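You operate a simulated robot arm through the tools that you are given. There is no shell and no other tool. Be economical: measure what you need, move in short steps, check, and stop when the job is done.

You are at the controls of a simulated two-armed robot. One attempt, no reset.

## Task
Take the cap off the ink bottle that says "yellow" on the top of the rewind table and lay it down there.

It is judged by the outcome, as a careful person would: the job done as asked, and still so three seconds after it is handed in. It fails if anything else is knocked over, pushed out of place, dropped, spilled or broken. Lids that push on must go on centred and level and be pressed home; caps that screw on are set level and turned clockwise until they are tight.

## Robot
Two 6-joint arms with two-finger parallel grippers on one trunk, on a base that drives. Base frame: it is fixed to the floor where the robot stands at the start and does not move with it; the origin is under the middle of the robot, x ahead of it, y to its left, z up. Lengths are in m, angles in rad, forces in N, time in s.
The left shoulder is at the start at [0.06, 0.187, 1.122], the right one opposite. With the tool pointing down near the work surface each hand reaches from about 0.2 to 0.62 m from the robot's upright axis, wherever it stands, measured 20 degrees to its own side. Payload 1.57 kg a hand.
Tool frame (each hand has its own): the origin (TCP) lies between the finger pads and is the grasp point; the fingertips stand 0.03 m ahead of it; z points along the fingers, y is the line along which they close. Largest opening 0.11 m; finger width 0.024, thickness 0.012; the body of the gripper, 0.048 by 0.112 m, starts 0.078 m behind the TCP.
Orientation is that of the tool frame in the base frame, as a unit quaternion [x, y, z, w]. With the fingers straight down and closing along the base's y, the tool's x points along the base's -x, its y along +y and its z along -z.

## Interface
- The arms move only by the tool apply_moves. It takes "left_increments", "right_increments" or both (then of equal length, played together; a hand with none holds still); each is a list of rows, each a list of 7 numbers: the shift along the base's x, y, z in cm, then the turn, a rotation vector about the base's x, y, z in rad, then the finger opening in cm, from 0 to 11. In form: [[tx, ty, tz, rx, ry, rz, claw], ...]. A call has 1 to 20 rows; each row shifts and turns the commanded pose from where the row before left it. Each row takes 0.2 s and may step no farther than 0.05 m and 0.15 rad from the row before; otherwise, or with a gripper value out of range, the whole call is refused. A pose out of reach is approached as far as the arm can. The call stops where the force on the tool passes 40 N (or 10 N more than at its start, if that is more) or the arm is blocked; 0.2 s more then pass. Each finger travels about 0.153 m/s and halts on what it meets, pressing with about 33 N; the grip force reading is that of the motor and also rises with nothing between the fingers. The clock runs only during rows and for 0.2 s after the last one: add rows that do not move to give the fingers time. The reply holds the time, the measured pose of the TCP, the force on the tool along the base axes, the opening and the grip force, in the units named above and with some noise.
- Cameras (640 x 400 px; columns grow to the right, rows downward): "scene" is now at [0.0067, -0.0135, 1.651]; the picture's right is [-0.21, -0.98, 0.00], its down [-0.84, 0.18, -0.51] and it looks along [0.50, -0.10, -0.86] (base axes); focal length 267 px, centre (320, 200). "left" rides on the left gripper at [0.07, -0.016, -0.141] in its tool frame; the picture's right is [0.23, 0.97, 0.00], its down [-0.86, 0.20, -0.48] and it looks along [-0.47, 0.11, 0.88] (tool axes); focal length 222 px, centre (320, 200). "right" rides on the right gripper at [0.07, 0.016, -0.141] in its tool frame; the picture's right is [-0.23, 0.97, 0.00], its down [-0.86, -0.20, -0.48] and it looks along [-0.47, -0.11, 0.88] (tool axes); focal length 222 px, centre (320, 200). There is no depth. A picture from a camera that has moved, and an enlarged one, comes with that camera's place and axes in the base frame and with its lens.
- snapshot(camera): a new picture of that camera. No time passes.
- raise_lower(by): slides the trunk up (or, below 0, down) by that many m; the arms and the scene camera ride with it, the base frame stays. It gives what a move gives, with no picture.
- base_move(legs): drives the robot by 1 to 6 legs, each [ahead, left, turn to the left] in m, m and rad, along the robot's own axes; the way and the turn of a leg run together, so that a leg with both is an arc; at most 1.5 m and 3.142 rad a leg. The arms and the cameras ride along, it lands a little off, and it stops where it bumps. It gives what a move gives.
- head_to(pan, tilt): turns the head with the scene camera to pan (to the left, within 1.501 rad either way) and tilt (down, from -0.506 to 1.204), counted from straight ahead of the robot. It gives what a move gives.
- zoom(camera, box): a new picture of the part [left, top, right, bottom] of that camera's present view, enlarged. No time passes.
- hand_in(): hands the job in; it is judged then, once.

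Go step by step. Nothing tells you exact positions but the pictures and the camera data: compare them with the known pose of the tool, close in by small moves and look again before you grip or let go. The budget is 120 turns and 88 pictures, counting those below and the enlarged ones. Unless the task says otherwise, let go and move clear before handing in, and close with one line.

The tools are called after "Emit:" as name(argument=value, ...) on one line, values as JSON. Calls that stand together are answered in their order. apply_moves: Moves the arms, as the interface text tells. Its arguments: {"type":"object","properties":{"left_increments":{"type":"array"},"right_increments":{"type":"array"}},"required":[]} The other tools are called the same way: raise_lower (by) slides the trunk up or down; base_move (legs) drives the base; head_to (pan, tilt) turns the head that bears the scene camera; snapshot (camera) takes a picture; zoom (camera, box) takes an enlarged picture of a part of a camera's view; hand_in () hands the job in.

At the start:

```text
t: 0.0
left_eef_pos: [0.406, 0.004, 1.1226]
left_tcp_rot: [0.0, 1.0, 0.0, 0.001]
left_ft_force: [0.3, 0.5, 0.2]
left_grip_width: 0.1099
left_grasp_force: 0.0
right_eef_pos: [0.3226, -0.3448, 1.0927]
right_tcp_rot: [0.0, 1.0, 0.001, 0.0]
right_ft_force: [-0.5, 0.2, 0.4]
right_grip_width: 0.1101
right_grasp_force: 0.1
trunk travel left (down, up): [-0.75, 0.24]
robot x, y, heading: [-0.0001, -0.0023, 0.001]
head pan, tilt: [-0.208, 1.038]
```

scene: 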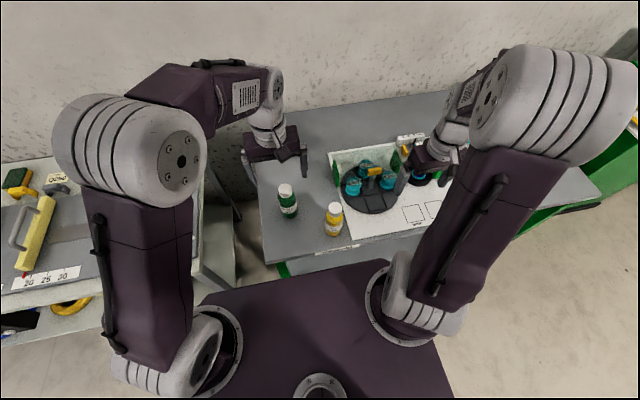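
right: 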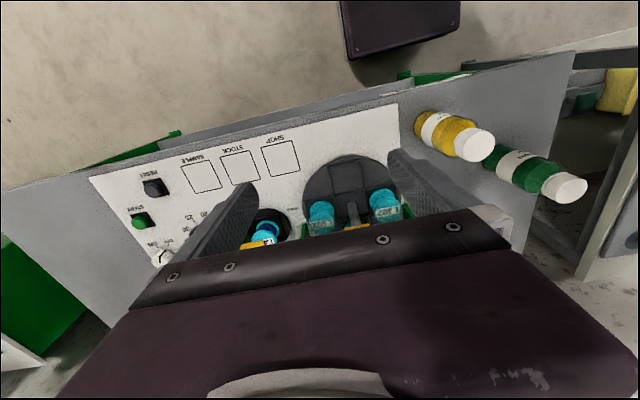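
left: 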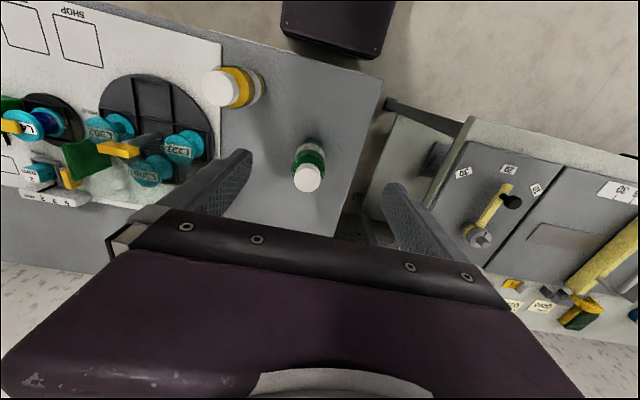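

I see a green and a yellow bottle, both with white caps, on the near left part of the table. I zoom in to read the labels.

Emit:
zoom(camera="scene", box=[260, 160, 380, 250])

Emit:
zoom(camera="left", box=[190, 50, 350, 200])

Emit:
zoom(camera="right", box=[400, 90, 600, 215])

```text
4.44 times, centred on (320, 205) of scene
camera zoom: at [0.0067, -0.0135, 1.651], right [-0.21, -0.98, 0.0], down [-0.84, 0.18, -0.51], along [0.5, -0.1, -0.86], focal length 1185 px, centre (320, 178)
```

zoom: 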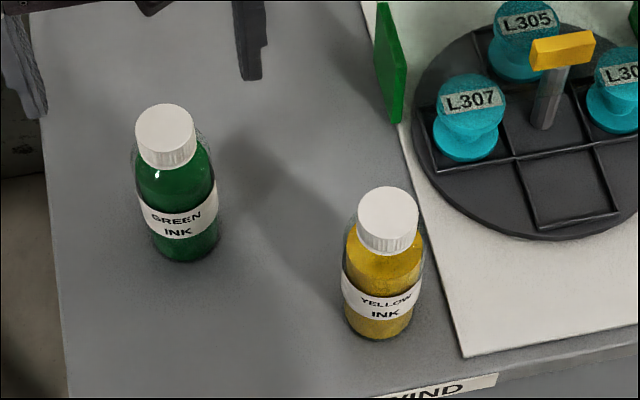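

```text
2.67 times, centred on (270, 125) of left
camera zoom: at [0.337, -0.0124, 1.2647], right [-0.23, 0.97, 0.0], down [0.85, 0.2, 0.48], along [0.47, 0.11, -0.88], focal length 592 px, centre (453, 400)
```

zoom: 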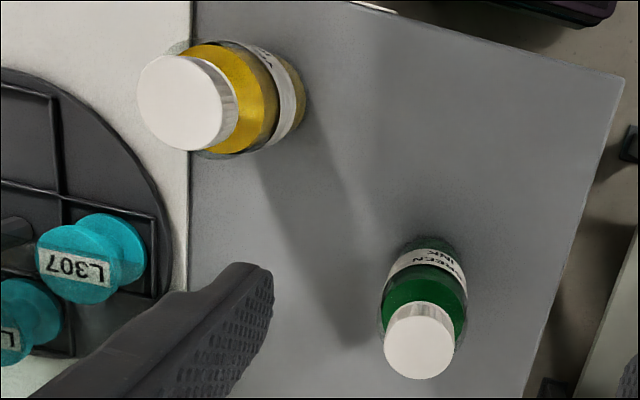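

```text
3.20 times, centred on (500, 152) of right
camera zoom: at [0.2524, -0.3281, 1.2347], right [0.23, 0.97, 0.0], down [0.86, -0.2, 0.48], along [0.47, -0.11, -0.88], focal length 711 px, centre (-256, 352)
```

zoom: 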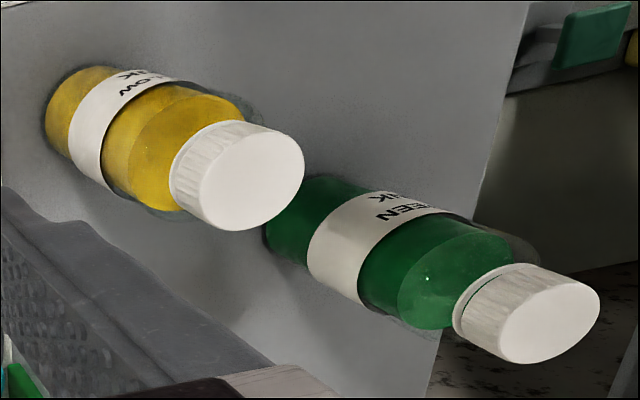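

The bottle on the right reads "YELLOW INK". I put its cap top at about (0.377, -0.137, 0.948), and the green bottle at about (0.48, 0.00). I'll hold the body with the left hand level and unscrew with the right hand from above, so I first back off for elbow room.

Emit:
base_move(legs=[[-0.12, 0, 0]])

```text
t: 1.2
left_eef_pos: [0.2885, 0.0033, 1.1227]
left_tcp_rot: [0.001, 1.0, 0.0, 0.0]
left_ft_force: [-0.2, -0.1, -0.1]
left_grip_width: 0.1099
left_grasp_force: 0.1
right_eef_pos: [0.2045, -0.345, 1.0926]
right_tcp_rot: [0.002, 1.0, 0.0, -0.001]
right_ft_force: [-0.8, 0.9, -1.2]
right_grip_width: 0.11
right_grasp_force: 0.0
trunk travel left (down, up): [-0.75, 0.24]
robot x, y, heading: [-0.1203, 0.0016, 0.0]
head pan, tilt: [-0.208, 1.038]
```

I turn the left hand toward the bottle and pitch it level, short of the bottle.

Emit:
apply_moves(left_increments=[[-0.5, -0.5, 0, 0, 0, -0.14, 11], [-0.5, -0.5, 0, 0, 0, -0.14, 11], [-0.5, -0.5, 0, 0, 0, -0.14, 11], [-0.5, -0.5, 0, 0, 0, -0.14, 11], [-0.5, -0.5, 0, 0, 0, -0.14, 11], [0, 0, -1.1, -0.092, -0.1095, 0, 11], [0, 0, -1.1, -0.092, -0.1095, 0, 11], [0, 0, -1.1, -0.092, -0.1095, 0, 11], [0, 0, -1.1, -0.092, -0.1095, 0, 11], [0, 0, -1.1, -0.092, -0.1095, 0, 11], [0, 0, -1.1, -0.092, -0.1095, 0, 11], [0, 0, -1.1, -0.092, -0.1095, 0, 11], [0, 0, -1.1, -0.092, -0.1095, 0, 11], [0, 0, -1.1, -0.092, -0.1095, 0, 11], [0, 0, -1.1, -0.092, -0.1095, 0, 11], [0, 0, -1.1, -0.092, -0.1095, 0, 11]])

Emit:
snapshot(camera="scene")

Emit:
snapshot(camera="left")

```text
t: 4.6
left_eef_pos: [0.3145, -0.0432, 1.1495]
left_tcp_rot: [0.296, 0.753, -0.242, 0.535]
left_ft_force: [0.2, 0.4, 0.2]
left_grip_width: 0.1101
left_grasp_force: 0.0
left hand out of reach, approached as far as the arm can: row 9, 10, 11, 13, 14, 15, 16
right_eef_pos: [0.2041, -0.3439, 1.0914]
right_tcp_rot: [0.001, 1.0, 0.0, 0.0]
right_ft_force: [0.7, -0.1, 0.1]
right_grip_width: 0.11
right_grasp_force: 0.2
trunk travel left (down, up): [-0.75, 0.24]
robot x, y, heading: [-0.1206, -0.0017, -0.0]
head pan, tilt: [-0.208, 1.038]
```

```text
81 pictures are left
camera scene: at [-0.111, -0.0131, 1.651], right [-0.21, -0.98, 0.0], down [-0.84, 0.18, -0.51], along [0.5, -0.11, -0.86], focal length 267 px, centre (320, 200)
```

scene: 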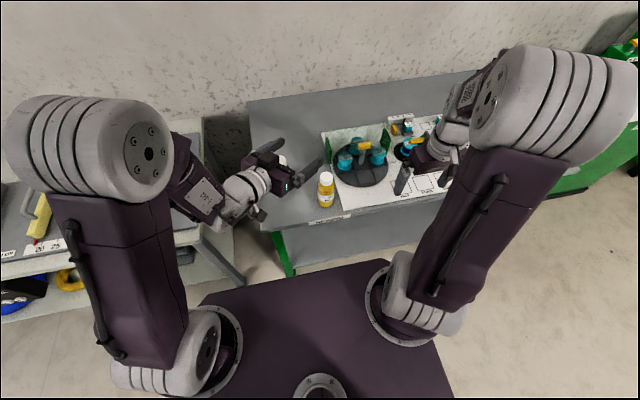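

```text
80 pictures are left
camera left: at [0.1917, 0.0535, 1.1284], right [0.63, 0.73, -0.26], down [0.04, 0.31, 0.95], along [0.78, -0.61, 0.16], focal length 222 px, centre (320, 200)
```

left: 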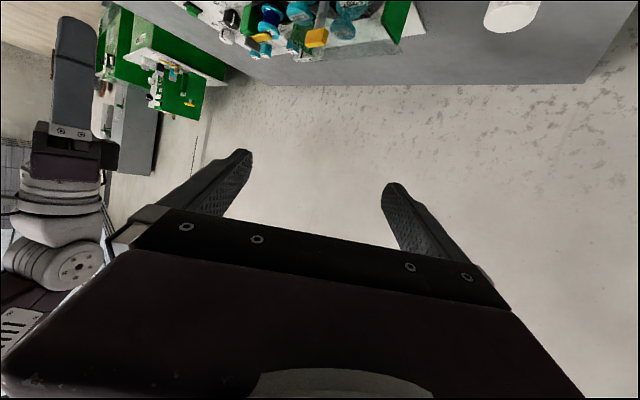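

The level pose is too close in for the left arm. I'll carry it out over the bottle instead, high above the cap, and later lower it with the open fingers straddling the body.

Emit:
apply_moves(left_increments=[[0, 0, 4, 0, 0, 0, 11], [0, 0, 4, 0, 0, 0, 11], [2.3, -2.3, 0, 0, 0, 0, 11], [2.3, -2.3, 0, 0, 0, 0, 11], [2.3, -2.3, 0, 0, 0, 0, 11], [2.3, -2.3, 0, 0, 0, 0, 11], [2.2, -2.3, 0, 0, 0, 0, 11], [0, 0, 0, 0, 0, 0, 11], [0, 0, 0, 0, 0, 0, 11]])

```text
t: 6.6
left_eef_pos: [0.4279, -0.1592, 1.2306]
left_tcp_rot: [0.299, 0.748, -0.232, 0.545]
left_ft_force: [0.3, -0.4, 1.1]
left_grip_width: 0.1102
left_grasp_force: 0.2
right_eef_pos: [0.2042, -0.345, 1.0922]
right_tcp_rot: [0.001, 1.0, 0.0, 0.0]
right_ft_force: [0.8, 0.2, -0.1]
right_grip_width: 0.1101
right_grasp_force: 0.1
trunk travel left (down, up): [-0.75, 0.24]
robot x, y, heading: [-0.1203, -0.0025, 0.001]
head pan, tilt: [-0.208, 1.038]
```

Emit:
apply_moves(left_increments=[[0, 0, -2, -0.067, -0.075, -0.002, 11], [0, 0, -2, -0.067, -0.075, -0.002, 11], [0, 0, -2, -0.067, -0.075, -0.002, 11], [-1.7, 0.8, -3, 0, 0, 0, 11], [-1.7, 0.7, -3, 0, 0, 0, 11], [-1.7, 0.7, -1, 0, 0, 0, 11], [0, 0, 0, 0, 0, 0, 11]])

Emit:
snapshot(camera="scene")

Emit:
snapshot(camera="right")

```text
t: 8.2
left_eef_pos: [0.435, -0.1302, 1.1294]
left_tcp_rot: [0.267, 0.657, -0.282, 0.646]
left_ft_force: [0.3, -0.1, 0.1]
left_grip_width: 0.1099
left_grasp_force: 0.1
left hand out of reach, approached as far as the arm can: row 4, 5, 6
right_eef_pos: [0.2034, -0.3453, 1.0934]
right_tcp_rot: [0.001, 1.0, 0.0, 0.0]
right_ft_force: [0.1, -0.5, 0.3]
right_grip_width: 0.1099
right_grasp_force: 0.0
trunk travel left (down, up): [-0.75, 0.24]
robot x, y, heading: [-0.1174, -0.0002, -0.0]
head pan, tilt: [-0.208, 1.038]
```

```text
79 pictures are left
camera scene: at [-0.1119, -0.013, 1.651], right [-0.21, -0.98, 0.0], down [-0.84, 0.18, -0.51], along [0.5, -0.11, -0.86], focal length 267 px, centre (320, 200)
```

scene: 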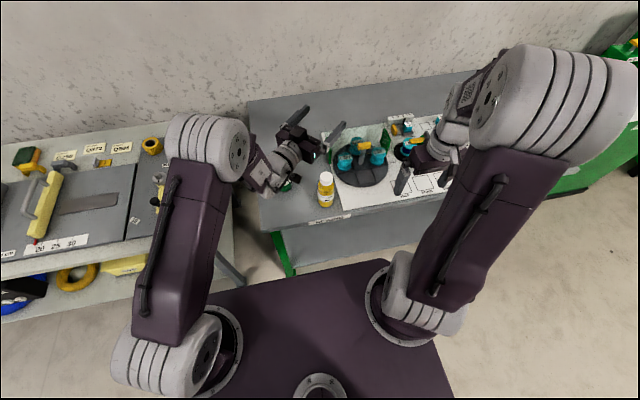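

```text
78 pictures are left
camera right: at [0.1331, -0.3283, 1.2347], right [0.23, 0.97, 0.0], down [0.85, -0.2, 0.48], along [0.47, -0.11, -0.88], focal length 222 px, centre (320, 200)
```

right: 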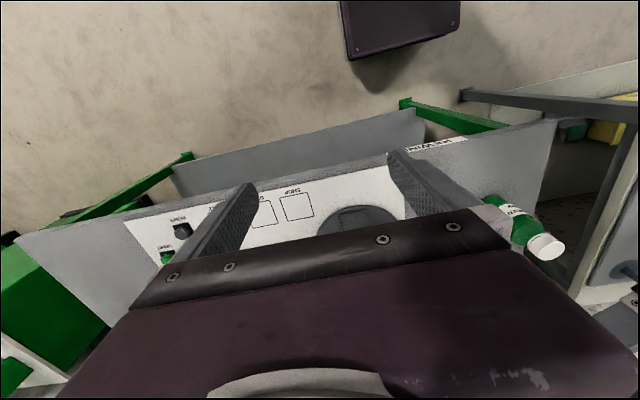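

The left hand is level but can't fold in further, so I'll drive back 0.06 m, which puts it right over the bottle.

Emit:
base_move(legs=[[-0.06, 0, 0]])

Emit:
snapshot(camera="scene")

Emit:
snapshot(camera="left")

```text
t: 9.2
left_eef_pos: [0.3781, -0.1316, 1.1266]
left_tcp_rot: [0.266, 0.658, -0.281, 0.646]
left_ft_force: [0.2, -0.4, -0.1]
left_grip_width: 0.1098
left_grasp_force: 0.1
right_eef_pos: [0.1483, -0.3446, 1.091]
right_tcp_rot: [0.001, 1.0, 0.001, -0.001]
right_ft_force: [-0.2, 0.6, -0.4]
right_grip_width: 0.1102
right_grasp_force: 0.0
trunk travel left (down, up): [-0.75, 0.24]
robot x, y, heading: [-0.1788, 0.0022, -0.001]
head pan, tilt: [-0.208, 1.038]
```

```text
77 pictures are left
camera scene: at [-0.1655, -0.0133, 1.6509], right [-0.21, -0.98, 0.0], down [-0.84, 0.18, -0.51], along [0.49, -0.11, -0.86], focal length 267 px, centre (320, 200)
```

scene: 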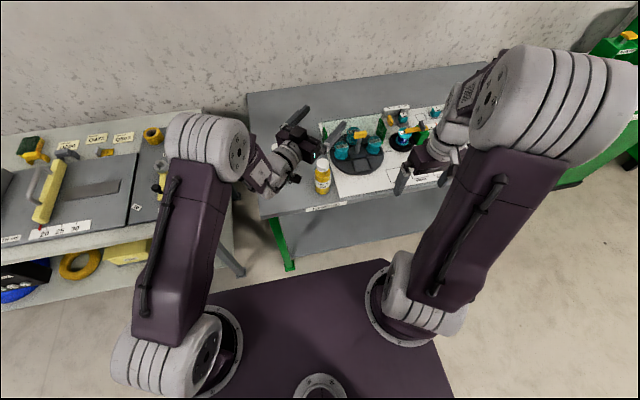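

```text
76 pictures are left
camera left: at [0.2672, -0.0428, 1.0594], right [0.69, 0.68, -0.25], down [-0.17, 0.49, 0.85], along [0.7, -0.55, 0.46], focal length 222 px, centre (320, 200)
```

left: 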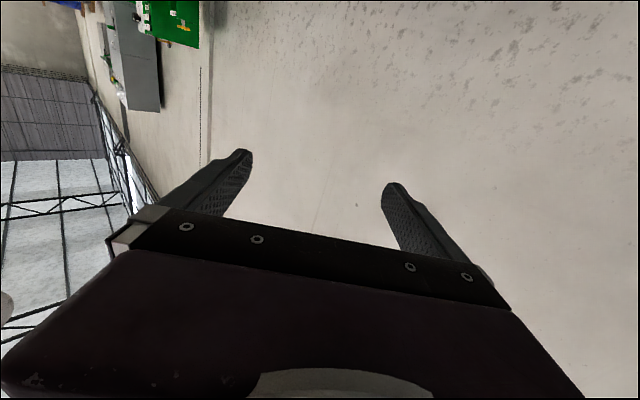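

Emit:
zoom(camera="scene", box=[260, 90, 420, 215])

```text
3.20 times, centred on (340, 152) of scene
camera zoom: at [-0.1655, -0.0133, 1.6509], right [-0.21, -0.98, 0.0], down [-0.84, 0.18, -0.51], along [0.49, -0.11, -0.86], focal length 853 px, centre (256, 352)
```

zoom: 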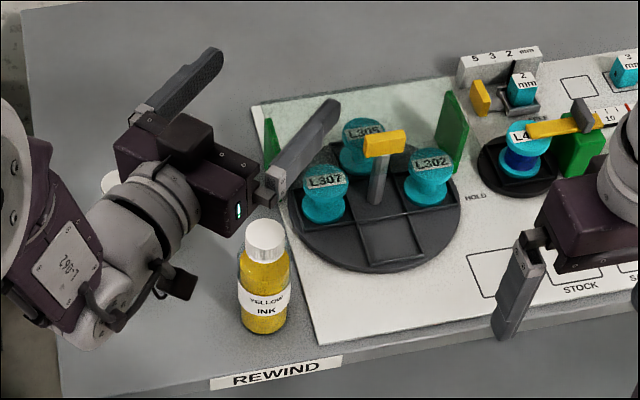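

Emit:
apply_moves(left_increments=[[0, -0.4, -3, 0, 0, 0, 11], [-0.1, -0.4, -3, 0, 0, 0, 11], [0, 0, -3, 0, 0, 0, 11], [0, 0, -2, 0, 0, 0, 11]])

Emit:
zoom(camera="scene", box=[260, 90, 420, 215])

```text
t: 10.2
left_eef_pos: [0.4013, -0.1394, 1.0258]
left_tcp_rot: [0.265, 0.658, -0.285, 0.644]
left_ft_force: [1.3, -0.7, 0.3]
left_grip_width: 0.1101
left_grasp_force: 0.2
left hand out of reach, approached as far as the arm can: row 1, 2, 3, 4
right_eef_pos: [0.1465, -0.3438, 1.0923]
right_tcp_rot: [0.0, 1.0, 0.0, -0.001]
right_ft_force: [-0.4, 0.1, -0.7]
right_grip_width: 0.1098
right_grasp_force: 0.0
trunk travel left (down, up): [-0.75, 0.24]
robot x, y, heading: [-0.179, -0.0023, 0.001]
head pan, tilt: [-0.208, 1.038]
```

```text
3.20 times, centred on (340, 152) of scene
camera zoom: at [-0.1688, -0.0131, 1.651], right [-0.21, -0.98, 0.0], down [-0.84, 0.18, -0.51], along [0.5, -0.11, -0.86], focal length 853 px, centre (256, 352)
```

zoom: 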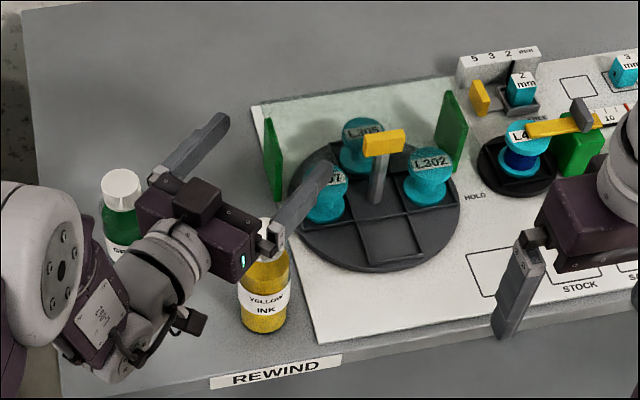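

The wrist bend is the limit, and it gets worse as the hand goes down, so I'll back off 2.5 cm to centre over the bottle. Then I'll lower the trunk, which carries the hand straight down.

Emit:
base_move(legs=[[-0.025, 0, 0]])

Emit:
zoom(camera="scene", box=[240, 90, 400, 215])

```text
t: 11.0
left_eef_pos: [0.3806, -0.1404, 1.0235]
left_tcp_rot: [0.265, 0.659, -0.286, 0.643]
left_ft_force: [0.1, -0.2, -0.8]
left_grip_width: 0.1101
left_grasp_force: 0.0
right_eef_pos: [0.1242, -0.344, 1.0912]
right_tcp_rot: [0.001, 1.0, 0.0, -0.003]
right_ft_force: [0.1, -0.1, -0.1]
right_grip_width: 0.11
right_grasp_force: 0.1
trunk travel left (down, up): [-0.75, 0.24]
robot x, y, heading: [-0.2018, 0.0027, -0.006]
head pan, tilt: [-0.208, 1.038]
```

```text
3.20 times, centred on (320, 152) of scene
camera zoom: at [-0.1887, -0.0133, 1.6509], right [-0.21, -0.98, 0.0], down [-0.84, 0.18, -0.5], along [0.49, -0.11, -0.86], focal length 853 px, centre (320, 352)
```

zoom: 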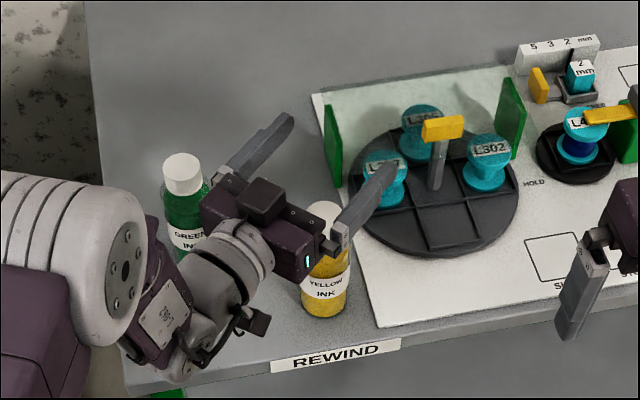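

Emit:
raise_lower(by=-0.1)

Emit:
snapshot(camera="scene")

Emit:
snapshot(camera="right")

Emit:
snapshot(camera="left")

```text
t: 12.3
left_eef_pos: [0.3761, -0.1392, 0.9253]
left_tcp_rot: [0.267, 0.657, -0.286, 0.645]
left_ft_force: [0.0, -0.4, -0.4]
left_grip_width: 0.1099
left_grasp_force: 0.1
right_eef_pos: [0.1191, -0.3432, 0.9924]
right_tcp_rot: [0.001, 1.0, 0.0, 0.0]
right_ft_force: [-0.4, -0.3, -0.5]
right_grip_width: 0.1102
right_grasp_force: 0.1
trunk travel left (down, up): [-0.65, 0.34]
robot x, y, heading: [-0.2044, -0.001, -0.001]
head pan, tilt: [-0.208, 1.038]
```

```text
72 pictures are left
camera scene: at [-0.1962, -0.013, 1.5511], right [-0.21, -0.98, 0.0], down [-0.84, 0.18, -0.51], along [0.5, -0.11, -0.86], focal length 267 px, centre (320, 200)
```

scene: 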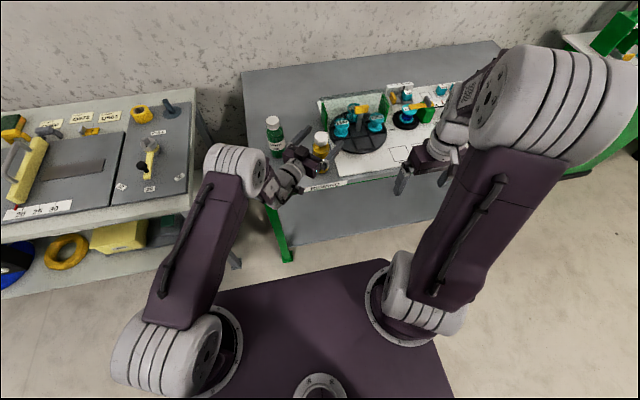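

```text
71 pictures are left
camera right: at [0.0493, -0.3281, 1.1347], right [0.23, 0.97, 0.0], down [0.85, -0.2, 0.48], along [0.47, -0.11, -0.88], focal length 222 px, centre (320, 200)
```

right: 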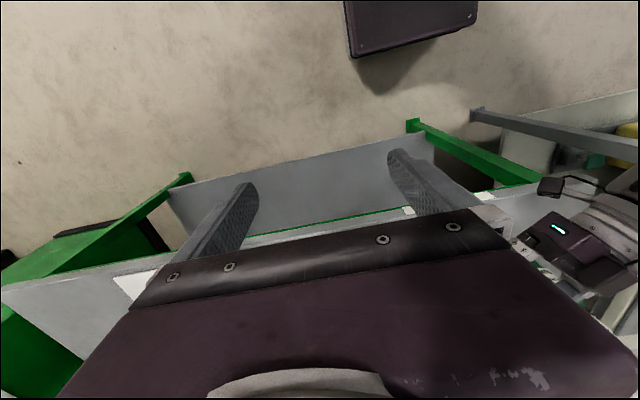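

```text
70 pictures are left
camera left: at [0.2642, -0.0507, 0.8589], right [0.69, 0.67, -0.26], down [-0.17, 0.5, 0.85], along [0.7, -0.55, 0.46], focal length 222 px, centre (320, 200)
```

left: 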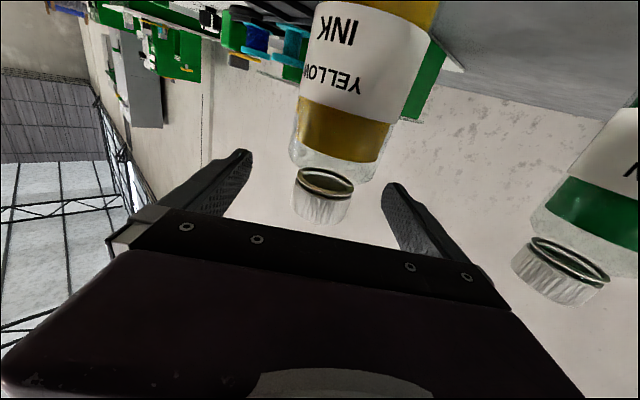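

The left camera shows the bottle centred between the fingers, with the straight body reaching up to about z = 0.90. I lower the rest of the way to hold at about 0.878.

Emit:
raise_lower(by=-0.047)

Emit:
snapshot(camera="left")

Emit:
zoom(camera="scene", box=[230, 80, 390, 205])

```text
t: 13.2
left_eef_pos: [0.3759, -0.1398, 0.8804]
left_tcp_rot: [0.266, 0.657, -0.286, 0.644]
left_ft_force: [-0.1, -0.4, -0.7]
left_grip_width: 0.1097
left_grasp_force: 0.0
right_eef_pos: [0.1196, -0.3435, 0.9469]
right_tcp_rot: [0.001, 1.0, 0.0, 0.0]
right_ft_force: [-0.3, 0.0, -0.1]
right_grip_width: 0.1098
right_grasp_force: 0.1
trunk travel left (down, up): [-0.603, 0.387]
robot x, y, heading: [-0.201, 0.0035, -0.001]
head pan, tilt: [-0.208, 1.038]
```

```text
69 pictures are left
camera left: at [0.2644, -0.0507, 0.8117], right [0.69, 0.67, -0.26], down [-0.17, 0.5, 0.85], along [0.7, -0.55, 0.46], focal length 222 px, centre (320, 200)
```

left: 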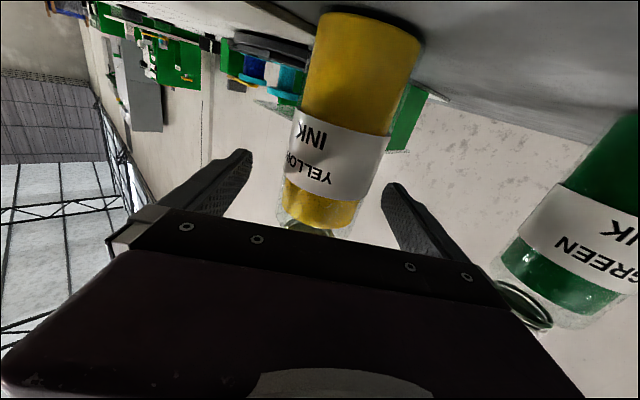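

```text
3.20 times, centred on (310, 142) of scene
camera zoom: at [-0.1957, -0.0131, 1.504], right [-0.21, -0.98, 0.0], down [-0.84, 0.18, -0.51], along [0.5, -0.11, -0.86], focal length 853 px, centre (352, 384)
```

zoom: 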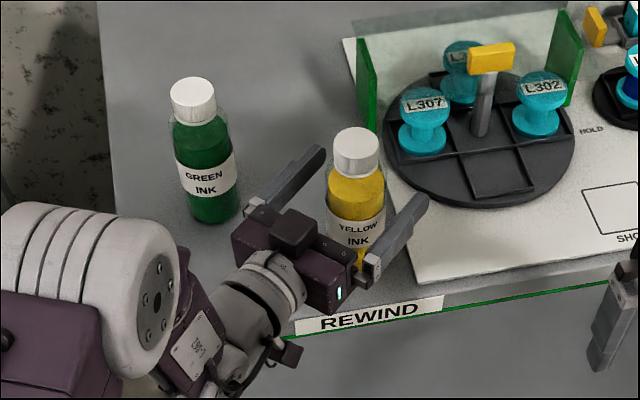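

Emit:
apply_moves(left_increments=[[0.35, 0.35, 0, 0, 0, 0, 9], [0, 0, 0, 0, 0, 0, 8], [0, 0, 0, 0, 0, 0, 7.5]])

Emit:
snapshot(camera="left")

```text
t: 14.0
left_eef_pos: [0.379, -0.136, 0.8786]
left_tcp_rot: [0.265, 0.658, -0.285, 0.645]
left_ft_force: [-0.2, 0.2, 1.3]
left_grip_width: 0.0748
left_grasp_force: 0.1
right_eef_pos: [0.1204, -0.3443, 0.9448]
right_tcp_rot: [0.001, 1.0, 0.0, 0.0]
right_ft_force: [0.5, 0.1, 0.4]
right_grip_width: 0.11
right_grasp_force: 0.1
trunk travel left (down, up): [-0.603, 0.387]
robot x, y, heading: [-0.1992, 0.0039, -0.003]
head pan, tilt: [-0.208, 1.038]
```

```text
67 pictures are left
camera left: at [0.2679, -0.047, 0.8117], right [0.69, 0.67, -0.26], down [-0.17, 0.5, 0.85], along [0.7, -0.55, 0.46], focal length 222 px, centre (320, 200)
```

left: 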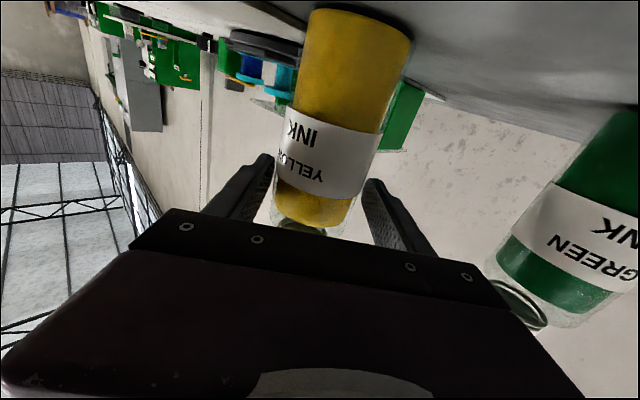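

Centred now; I close the left fingers gently on the body.

Emit:
apply_moves(left_increments=[[0, 0, 0, 0, 0, 0, 6.5], [0, 0, 0, 0, 0, 0, 6], [0, 0, 0, 0, 0, 0, 5.5], [0, 0, 0, 0, 0, 0, 5], [0, 0, 0, 0, 0, 0, 4.5], [0, 0, 0, 0, 0, 0, 4.5]])

Emit:
snapshot(camera="left")

Emit:
zoom(camera="scene", box=[230, 80, 390, 205])

```text
t: 15.4
left_eef_pos: [0.3798, -0.1363, 0.8795]
left_tcp_rot: [0.265, 0.658, -0.285, 0.645]
left_ft_force: [0.0, -1.2, 2.3]
left_grip_width: 0.059
left_grasp_force: 32.7
right_eef_pos: [0.1201, -0.3446, 0.945]
right_tcp_rot: [0.001, 1.0, 0.0, 0.0]
right_ft_force: [-0.2, -0.2, -0.6]
right_grip_width: 0.1099
right_grasp_force: 0.0
trunk travel left (down, up): [-0.603, 0.387]
robot x, y, heading: [-0.1995, 0.0004, -0.01]
head pan, tilt: [-0.208, 1.038]
```

```text
66 pictures are left
camera left: at [0.2677, -0.0473, 0.812], right [0.69, 0.67, -0.26], down [-0.17, 0.5, 0.85], along [0.7, -0.55, 0.46], focal length 222 px, centre (320, 200)
```

left: 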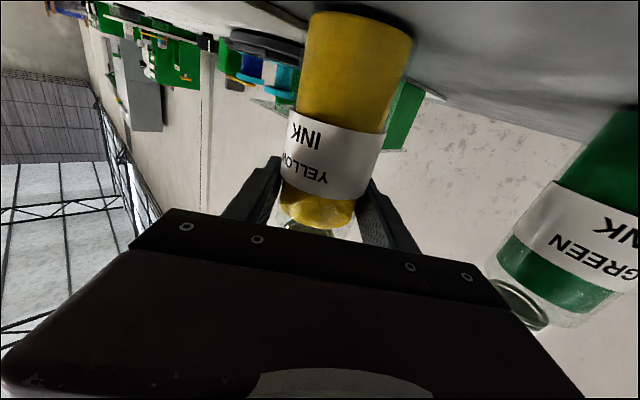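

```text
3.20 times, centred on (310, 142) of scene
camera zoom: at [-0.1959, -0.0133, 1.504], right [-0.21, -0.98, 0.0], down [-0.84, 0.18, -0.51], along [0.5, -0.11, -0.86], focal length 853 px, centre (352, 384)
```

zoom: 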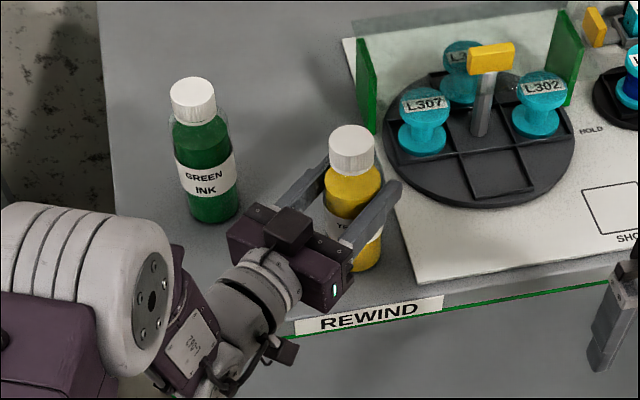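

The bottle is held at 5.9 cm across, and its cap sits at about (0.383, -0.138). Now I bring the right hand up and over it.

Emit:
apply_moves(right_increments=[[0, 0, 4.5, 0, 0, 0, 9], [0, 0, 4.5, 0, 0, 0, 8], [0, 0, 4.5, 0, 0, 0, 8], [3.29, 2.58, 0, 0, 0, 0, 8], [3.29, 2.58, 0, 0, 0, 0, 8], [3.29, 2.58, 0, 0, 0, 0, 8], [3.29, 2.58, 0, 0, 0, 0, 8], [3.29, 2.58, 0, 0, 0, 0, 8], [3.29, 2.58, 0, 0, 0, 0, 8], [3.29, 2.58, 0, 0, 0, 0, 8], [3.29, 2.58, 0, 0, 0, 0, 8], [0, 0, 0, 0, 0, 0, 8]])

Emit:
snapshot(camera="right")

Emit:
snapshot(camera="scene")

```text
t: 18.0
left_eef_pos: [0.3805, -0.1362, 0.8796]
left_tcp_rot: [0.266, 0.658, -0.285, 0.645]
left_ft_force: [0.1, 1.8, 3.2]
left_grip_width: 0.0588
left_grasp_force: 32.7
right_eef_pos: [0.3429, -0.1521, 1.0689]
right_tcp_rot: [0.001, 1.0, -0.001, 0.0]
right_ft_force: [-0.6, -0.7, 0.5]
right_grip_width: 0.0802
right_grasp_force: 0.1
right hand out of reach, approached as far as the arm can: row 10, 11
trunk travel left (down, up): [-0.603, 0.387]
robot x, y, heading: [-0.2016, -0.0038, -0.008]
head pan, tilt: [-0.208, 1.038]
```

```text
64 pictures are left
camera right: at [0.2725, -0.1365, 1.2095], right [0.23, 0.97, 0.0], down [0.85, -0.2, 0.48], along [0.47, -0.11, -0.88], focal length 222 px, centre (320, 200)
```

right: 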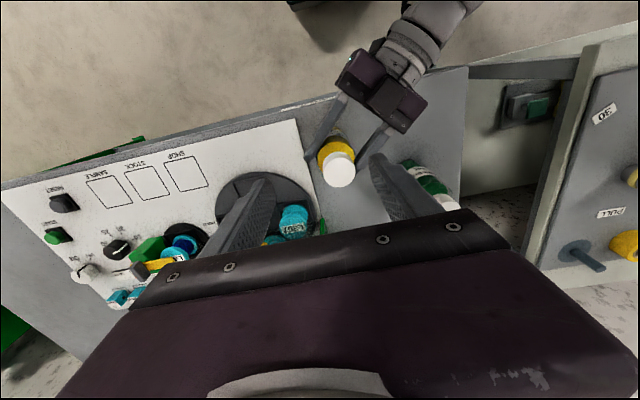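

```text
63 pictures are left
camera scene: at [-0.1961, -0.013, 1.504], right [-0.21, -0.98, 0.0], down [-0.84, 0.18, -0.51], along [0.5, -0.11, -0.86], focal length 267 px, centre (320, 200)
```

scene: 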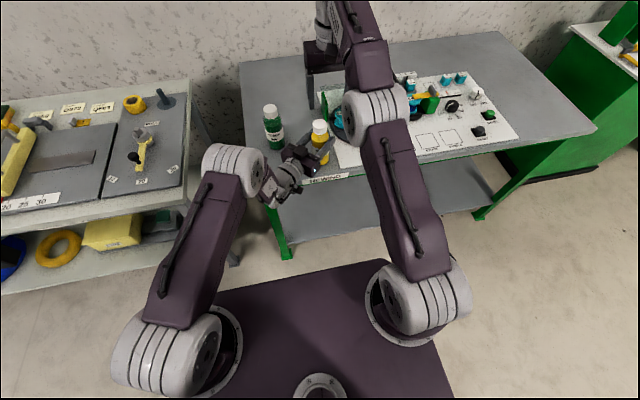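

Emit:
apply_moves(right_increments=[[0, 0, -3.5, 0, 0, 0, 8], [0, 0, -3, 0, 0, 0, 8], [1.5, 0.5, 0, 0, 0, 0, 8], [1.5, 0.5, 0, 0, 0, 0, 8], [1.0, 0.4, 0, 0, 0, 0, 8], [0, 0, 0, 0, 0, 0, 8]])

Emit:
snapshot(camera="right")

```text
t: 19.4
left_eef_pos: [0.3807, -0.1364, 0.8794]
left_tcp_rot: [0.265, 0.658, -0.285, 0.645]
left_ft_force: [-0.4, 0.5, 3.3]
left_grip_width: 0.0589
left_grasp_force: 33.4
right_eef_pos: [0.3682, -0.1408, 0.9995]
right_tcp_rot: [0.001, 1.0, 0.0, 0.0]
right_ft_force: [-0.3, -0.2, -0.3]
right_grip_width: 0.0799
right_grasp_force: 0.1
right hand out of reach, approached as far as the arm can: row 4, 5
trunk travel left (down, up): [-0.603, 0.387]
robot x, y, heading: [-0.197, 0.0015, -0.002]
head pan, tilt: [-0.208, 1.038]
```

```text
62 pictures are left
camera right: at [0.2988, -0.1246, 1.1417], right [0.23, 0.97, 0.0], down [0.85, -0.2, 0.48], along [0.47, -0.11, -0.88], focal length 222 px, centre (320, 200)
```

right: 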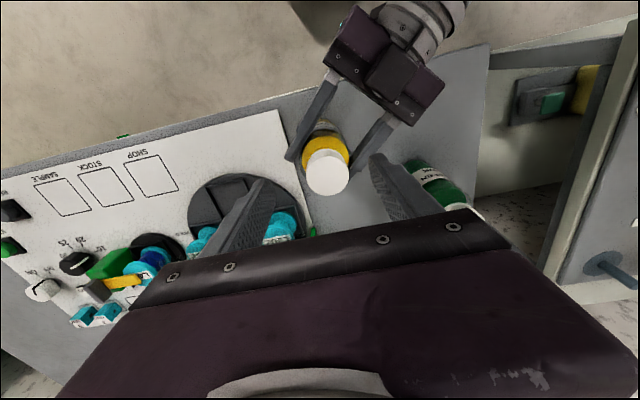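

The right arm is at its limit here. I'll release the bottle, lift clear, and turn the robot left, which brings the right shoulder forward and the left one back, before setting up again.

Emit:
apply_moves(right_increments=[[0, 0, 3, 0, 0, 0, 8], [-2.5, -3.5, 1.5, 0, 0, 0, 8], [-2.5, -3.5, 1.5, 0, 0, 0, 8], [-2.5, -4, 0, 0, 0, 0, 8], [-2.5, -4, 0, 0, 0, 0, 8], [0, 0, 0, 0, 0, 0, 8]], left_increments=[[0, 0, 0, 0, 0, 0, 6.2], [0, 0, 0, 0, 0, 0, 7], [0, 0, 0, 0, 0, 0, 8], [0, 0, 0, 0, 0, 0, 9], [0, 0, 0, 0, 0, 0, 10], [0, 0, 0, 0, 0, 0, 11]])

Emit:
snapshot(camera="left")

```text
t: 20.8
left_eef_pos: [0.381, -0.1362, 0.8776]
left_tcp_rot: [0.265, 0.658, -0.285, 0.645]
left_ft_force: [0.7, 0.8, 0.2]
left_grip_width: 0.1099
left_grasp_force: 0.3
right_eef_pos: [0.2631, -0.2927, 1.0582]
right_tcp_rot: [0.001, 1.0, 0.0, 0.0]
right_ft_force: [1.0, 0.5, 0.0]
right_grip_width: 0.08
right_grasp_force: 0.0
right hand out of reach, approached as far as the arm can: row 1
trunk travel left (down, up): [-0.603, 0.387]
robot x, y, heading: [-0.2026, -0.0027, -0.004]
head pan, tilt: [-0.208, 1.038]
```

```text
61 pictures are left
camera left: at [0.2682, -0.0465, 0.8115], right [0.69, 0.67, -0.26], down [-0.17, 0.5, 0.85], along [0.7, -0.55, 0.46], focal length 222 px, centre (320, 200)
```

left: 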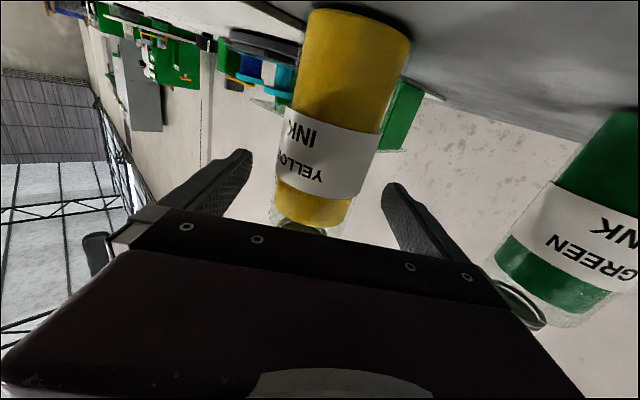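

Emit:
raise_lower(by=0.16)

Emit:
base_move(legs=[[0, 0, 0.3]])

Emit:
snapshot(camera="scene")

```text
t: 22.7
left_eef_pos: [0.3804, -0.1362, 1.0396]
left_tcp_rot: [0.266, 0.658, -0.285, 0.645]
left_ft_force: [-1.0, -0.1, -0.5]
left_grip_width: 0.1101
left_grasp_force: 0.0
right_eef_pos: [0.2634, -0.2934, 1.2173]
right_tcp_rot: [0.0, 1.0, 0.0, 0.0]
right_ft_force: [-0.7, -0.2, 0.9]
right_grip_width: 0.0801
right_grasp_force: 0.0
trunk travel left (down, up): [-0.763, 0.227]
robot x, y, heading: [-0.2069, 0.0018, -0.003]
head pan, tilt: [-0.208, 1.038]
```

```text
t: 24.0
left_eef_pos: [0.3939, 0.0437, 1.0389]
left_tcp_rot: [0.163, 0.691, -0.185, 0.68]
left_ft_force: [0.8, -1.4, 0.7]
left_grip_width: 0.1103
left_grasp_force: 0.0
right_eef_pos: [0.3287, -0.1419, 1.2173]
right_tcp_rot: [-0.149, 0.989, 0.0, 0.001]
right_ft_force: [0.4, -0.6, 0.6]
right_grip_width: 0.0798
right_grasp_force: 0.0
trunk travel left (down, up): [-0.763, 0.227]
robot x, y, heading: [-0.1995, -0.0013, 0.3]
head pan, tilt: [-0.208, 1.038]
```

```text
60 pictures are left
camera scene: at [-0.1915, -0.0114, 1.664], right [0.09, -1.0, 0.0], down [-0.86, -0.08, -0.51], along [0.51, 0.05, -0.86], focal length 267 px, centre (320, 200)
```

scene: 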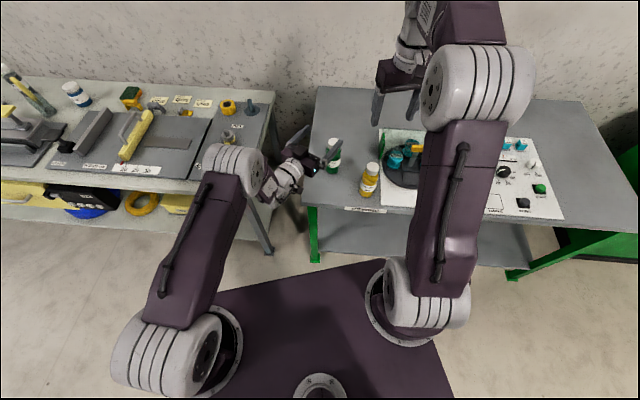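

Emit:
apply_moves(left_increments=[[0, 0, 0, 0, 0, 0, 11], [-0.2, -3, 0, 0, 0, 0, 11], [-0.2, -3, 0, 0, 0, 0, 11], [-0.2, -3, 0, 0, 0, 0, 11], [-0.2, -3, 0, 0, 0, 0, 11], [-0.2, -3, 0, 0, 0, 0, 11], [-0.3, -3, 0, 0, 0, 0, 11], [0, 0, 0, 0, 0, 0, 11]], right_increments=[[-1, -4, 0, 0, 0, 0, 8], [-1, -4, 0, 0, 0, 0, 8], [-1, -4, 0, 0, 0, 0, 8], [-1, -3, 0, 0, 0, 0, 8], [0, 0, 0, 0, 0, 0, 8], [0, 0, 0, 0, 0, 0, 8], [0, 0, 0, 0, 0, 0, 8], [0, 0, 0, 0, 0, 0, 8]])

Emit:
zoom(camera="scene", box=[270, 100, 430, 225])

Emit:
snapshot(camera="left")

```text
t: 25.8
left_eef_pos: [0.4151, -0.0366, 1.0377]
left_tcp_rot: [0.178, 0.687, -0.189, 0.678]
left_ft_force: [0.4, -0.5, -0.1]
left_grip_width: 0.1098
left_grasp_force: 0.1
left hand out of reach, approached as far as the arm can: row 3, 4, 5, 6, 7
right_eef_pos: [0.29, -0.2911, 1.214]
right_tcp_rot: [-0.15, 0.989, 0.0, 0.0]
right_ft_force: [-0.8, 0.1, 0.9]
right_grip_width: 0.0801
right_grasp_force: 0.0
trunk travel left (down, up): [-0.763, 0.227]
robot x, y, heading: [-0.2027, -0.0015, 0.302]
head pan, tilt: [-0.208, 1.038]
```

```text
3.20 times, centred on (350, 162) of scene
camera zoom: at [-0.1915, -0.0107, 1.664], right [0.09, -1.0, 0.0], down [-0.86, -0.08, -0.51], along [0.51, 0.05, -0.86], focal length 853 px, centre (224, 320)
```

zoom: 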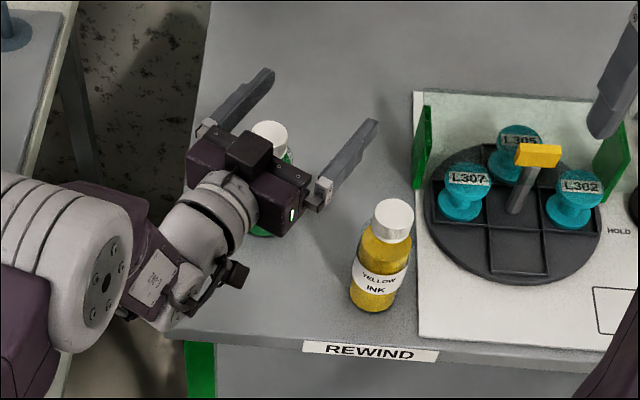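

```text
58 pictures are left
camera left: at [0.2841, 0.0199, 0.9707], right [0.48, 0.84, -0.24], down [-0.3, 0.42, 0.86], along [0.82, -0.34, 0.46], focal length 222 px, centre (320, 200)
```

left: 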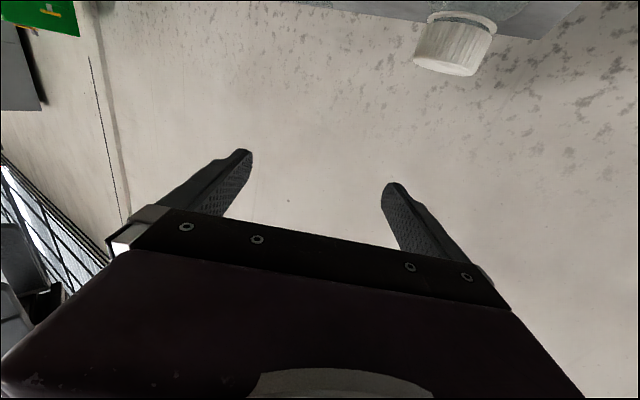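

I can't swing across with this heading, so I yaw the left hand inward while moving over the bottle.

Emit:
apply_moves(left_increments=[[0, 0, 0, 0, 0, -0.1, 11], [0, 0, 0, 0, 0, -0.1, 11], [0, 0, 0, 0, 0, -0.1, 11], [-0.5, -2, 0, 0, 0, 0, 11], [-0.5, -2, 0, 0, 0, 0, 11], [-0.6, -2, 0, 0, 0, 0, 11], [-0.6, -2, 0, 0, 0, 0, 11], [-0.6, -2, 0, 0, 0, 0, 11], [0, 0, 0, 0, 0, 0, 11]])

Emit:
zoom(camera="scene", box=[270, 100, 430, 225])

```text
t: 27.8
left_eef_pos: [0.3873, -0.1357, 1.0407]
left_tcp_rot: [0.265, 0.658, -0.285, 0.645]
left_ft_force: [-0.7, 0.3, -0.2]
left_grip_width: 0.11
left_grasp_force: 0.0
right_eef_pos: [0.2912, -0.2902, 1.215]
right_tcp_rot: [-0.149, 0.989, 0.0, 0.0]
right_ft_force: [-0.2, -0.7, 0.3]
right_grip_width: 0.0799
right_grasp_force: 0.1
trunk travel left (down, up): [-0.763, 0.227]
robot x, y, heading: [-0.207, -0.0003, 0.298]
head pan, tilt: [-0.208, 1.038]
```

```text
3.20 times, centred on (350, 162) of scene
camera zoom: at [-0.1914, -0.0103, 1.664], right [0.09, -1.0, 0.0], down [-0.86, -0.08, -0.51], along [0.51, 0.05, -0.86], focal length 853 px, centre (224, 320)
```

zoom: 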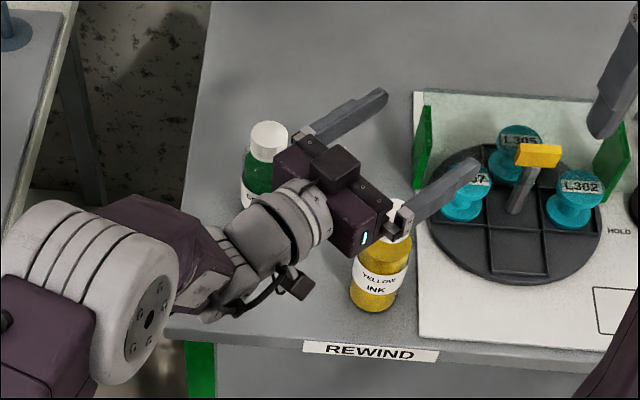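

Emit:
apply_moves(left_increments=[[-0.3, 0, -2, 0, 0, 0, 11], [-0.3, 0, -2, 0, 0, 0, 11], [0, 0, -2, 0, 0, 0, 11], [0, 0, 0, 0, 0, 0, 11]])

```text
t: 28.8
left_eef_pos: [0.3813, -0.1363, 0.98]
left_tcp_rot: [0.265, 0.658, -0.285, 0.645]
left_ft_force: [0.4, 0.7, -0.5]
left_grip_width: 0.1099
left_grasp_force: 0.0
right_eef_pos: [0.2904, -0.291, 1.2149]
right_tcp_rot: [-0.149, 0.989, 0.0, 0.0]
right_ft_force: [0.5, -0.7, 0.0]
right_grip_width: 0.0799
right_grasp_force: 0.0
trunk travel left (down, up): [-0.763, 0.227]
robot x, y, heading: [-0.204, 0.0034, 0.297]
head pan, tilt: [-0.208, 1.038]
```

Emit:
apply_moves(left_increments=[[0, 0, -2, 0, 0, 0, 11], [0, 0, -2, 0, 0, 0, 11], [0, 0, -2, 0, 0, 0, 11], [0, 0, -2, 0, 0, 0, 11], [0, 0, -2, 0, 0, 0, 11], [0, 0, 0, 0, 0, 0, 11]])

Emit:
snapshot(camera="left")

Emit:
zoom(camera="scene", box=[270, 100, 430, 225])

```text
t: 30.2
left_eef_pos: [0.3713, -0.1226, 0.9023]
left_tcp_rot: [0.264, 0.659, -0.284, 0.645]
left_ft_force: [0.1, 0.7, 0.2]
left_grip_width: 0.1101
left_grasp_force: 0.0
left hand out of reach, approached as far as the arm can: row 4, 5
right_eef_pos: [0.2898, -0.2921, 1.2138]
right_tcp_rot: [-0.15, 0.989, -0.001, 0.0]
right_ft_force: [0.2, -0.8, -0.1]
right_grip_width: 0.0801
right_grasp_force: 0.1
trunk travel left (down, up): [-0.763, 0.227]
robot x, y, heading: [-0.2023, 0.0, 0.299]
head pan, tilt: [-0.208, 1.038]
```

```text
56 pictures are left
camera left: at [0.2592, -0.0346, 0.8342], right [0.69, 0.68, -0.26], down [-0.17, 0.5, 0.85], along [0.71, -0.54, 0.46], focal length 222 px, centre (320, 200)
```

left: 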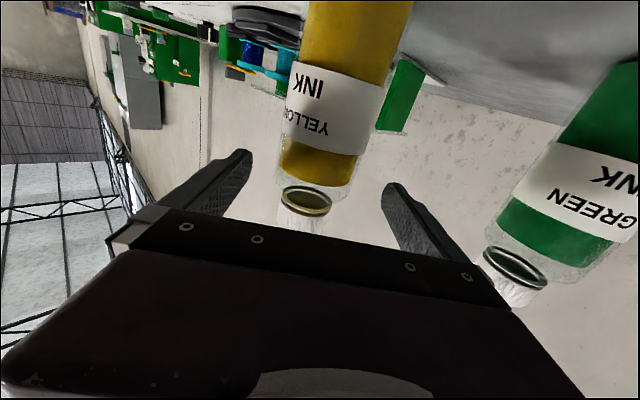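

```text
3.20 times, centred on (350, 162) of scene
camera zoom: at [-0.1919, -0.0107, 1.664], right [0.09, -1.0, 0.0], down [-0.86, -0.08, -0.51], along [0.51, 0.05, -0.86], focal length 853 px, centre (224, 320)
```

zoom: 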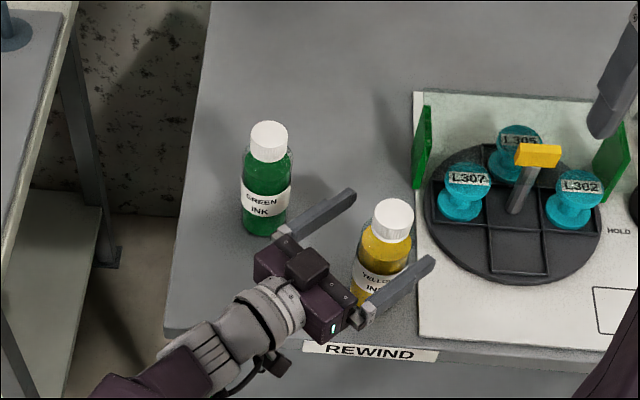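

The left hand is now just short, so I lower the trunk 4 cm and slide forward onto the bottle.

Emit:
raise_lower(by=-0.04)

Emit:
apply_moves(left_increments=[[0, 0, 1.7, 0, 0, 0, 11], [0.5, -0.7, 0, 0, 0, 0, 10], [0.5, -0.7, 0, 0, 0, 0, 9], [0, 0, 0, 0, 0, 0, 8], [0, 0, 0, 0, 0, 0, 8]])

Emit:
snapshot(camera="left")

```text
t: 31.1
left_eef_pos: [0.3714, -0.1231, 0.8626]
left_tcp_rot: [0.265, 0.658, -0.284, 0.645]
left_ft_force: [-0.4, -0.6, 0.2]
left_grip_width: 0.1101
left_grasp_force: 0.0
right_eef_pos: [0.2903, -0.2925, 1.1744]
right_tcp_rot: [-0.149, 0.989, 0.0, 0.0]
right_ft_force: [0.5, 0.7, 0.1]
right_grip_width: 0.08
right_grasp_force: 0.1
trunk travel left (down, up): [-0.723, 0.267]
robot x, y, heading: [-0.2027, 0.0038, 0.296]
head pan, tilt: [-0.208, 1.038]
```

```text
t: 32.3
left_eef_pos: [0.383, -0.1348, 0.88]
left_tcp_rot: [0.264, 0.658, -0.283, 0.645]
left_ft_force: [0.5, 0.0, 0.1]
left_grip_width: 0.0801
left_grasp_force: 0.0
left hand out of reach, approached as far as the arm can: row 1, 2, 3
right_eef_pos: [0.2886, -0.2914, 1.1745]
right_tcp_rot: [-0.15, 0.989, 0.0, -0.001]
right_ft_force: [0.6, 0.2, 0.7]
right_grip_width: 0.08
right_grasp_force: 0.1
trunk travel left (down, up): [-0.723, 0.267]
robot x, y, heading: [-0.2041, 0.0012, 0.3]
head pan, tilt: [-0.208, 1.038]
```

```text
54 pictures are left
camera left: at [0.2705, -0.046, 0.8127], right [0.69, 0.68, -0.26], down [-0.17, 0.5, 0.85], along [0.71, -0.54, 0.46], focal length 222 px, centre (320, 200)
```

left: 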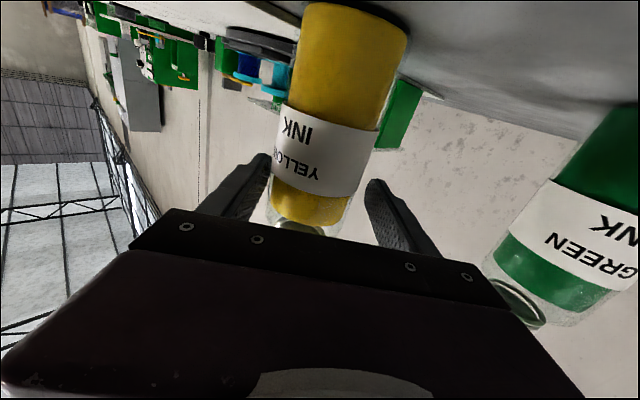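

Emit:
apply_moves(left_increments=[[-0.2, -0.15, 0, 0, 0, 0, 7.5], [0, 0, 0, 0, 0, 0, 6.8], [0, 0, 0, 0, 0, 0, 6.2], [0, 0, 0, 0, 0, 0, 5.7], [0, 0, 0, 0, 0, 0, 5], [0, 0, 0, 0, 0, 0, 4.5], [0, 0, 0, 0, 0, 0, 4.5]])

Emit:
snapshot(camera="left")

Emit:
zoom(camera="scene", box=[270, 100, 430, 225])

```text
t: 33.9
left_eef_pos: [0.3794, -0.135, 0.8812]
left_tcp_rot: [0.264, 0.658, -0.285, 0.645]
left_ft_force: [-1.0, -3.0, 2.1]
left_grip_width: 0.0589
left_grasp_force: 32.8
right_eef_pos: [0.29, -0.292, 1.1745]
right_tcp_rot: [-0.15, 0.989, 0.0, 0.0]
right_ft_force: [-0.6, -0.4, 0.0]
right_grip_width: 0.0801
right_grasp_force: 0.1
trunk travel left (down, up): [-0.723, 0.267]
robot x, y, heading: [-0.2034, -0.0032, 0.3]
head pan, tilt: [-0.208, 1.038]
```

```text
53 pictures are left
camera left: at [0.2678, -0.0475, 0.8129], right [0.69, 0.68, -0.26], down [-0.17, 0.5, 0.85], along [0.7, -0.54, 0.46], focal length 222 px, centre (320, 200)
```

left: 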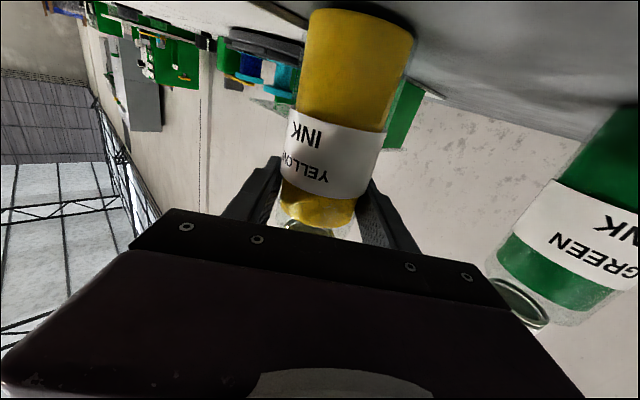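

```text
3.20 times, centred on (350, 162) of scene
camera zoom: at [-0.1922, -0.0112, 1.624], right [0.09, -1.0, 0.0], down [-0.86, -0.08, -0.51], along [0.51, 0.05, -0.86], focal length 853 px, centre (224, 320)
```

zoom: 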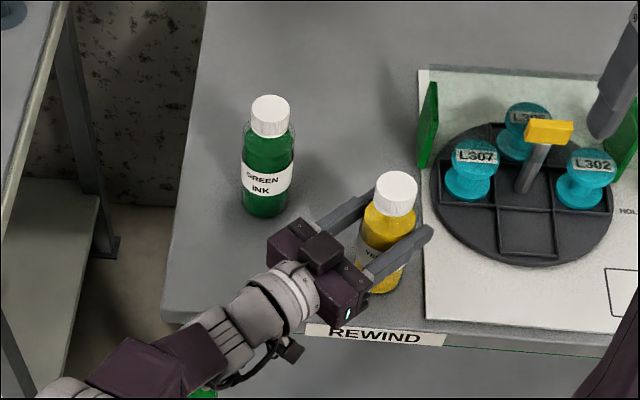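

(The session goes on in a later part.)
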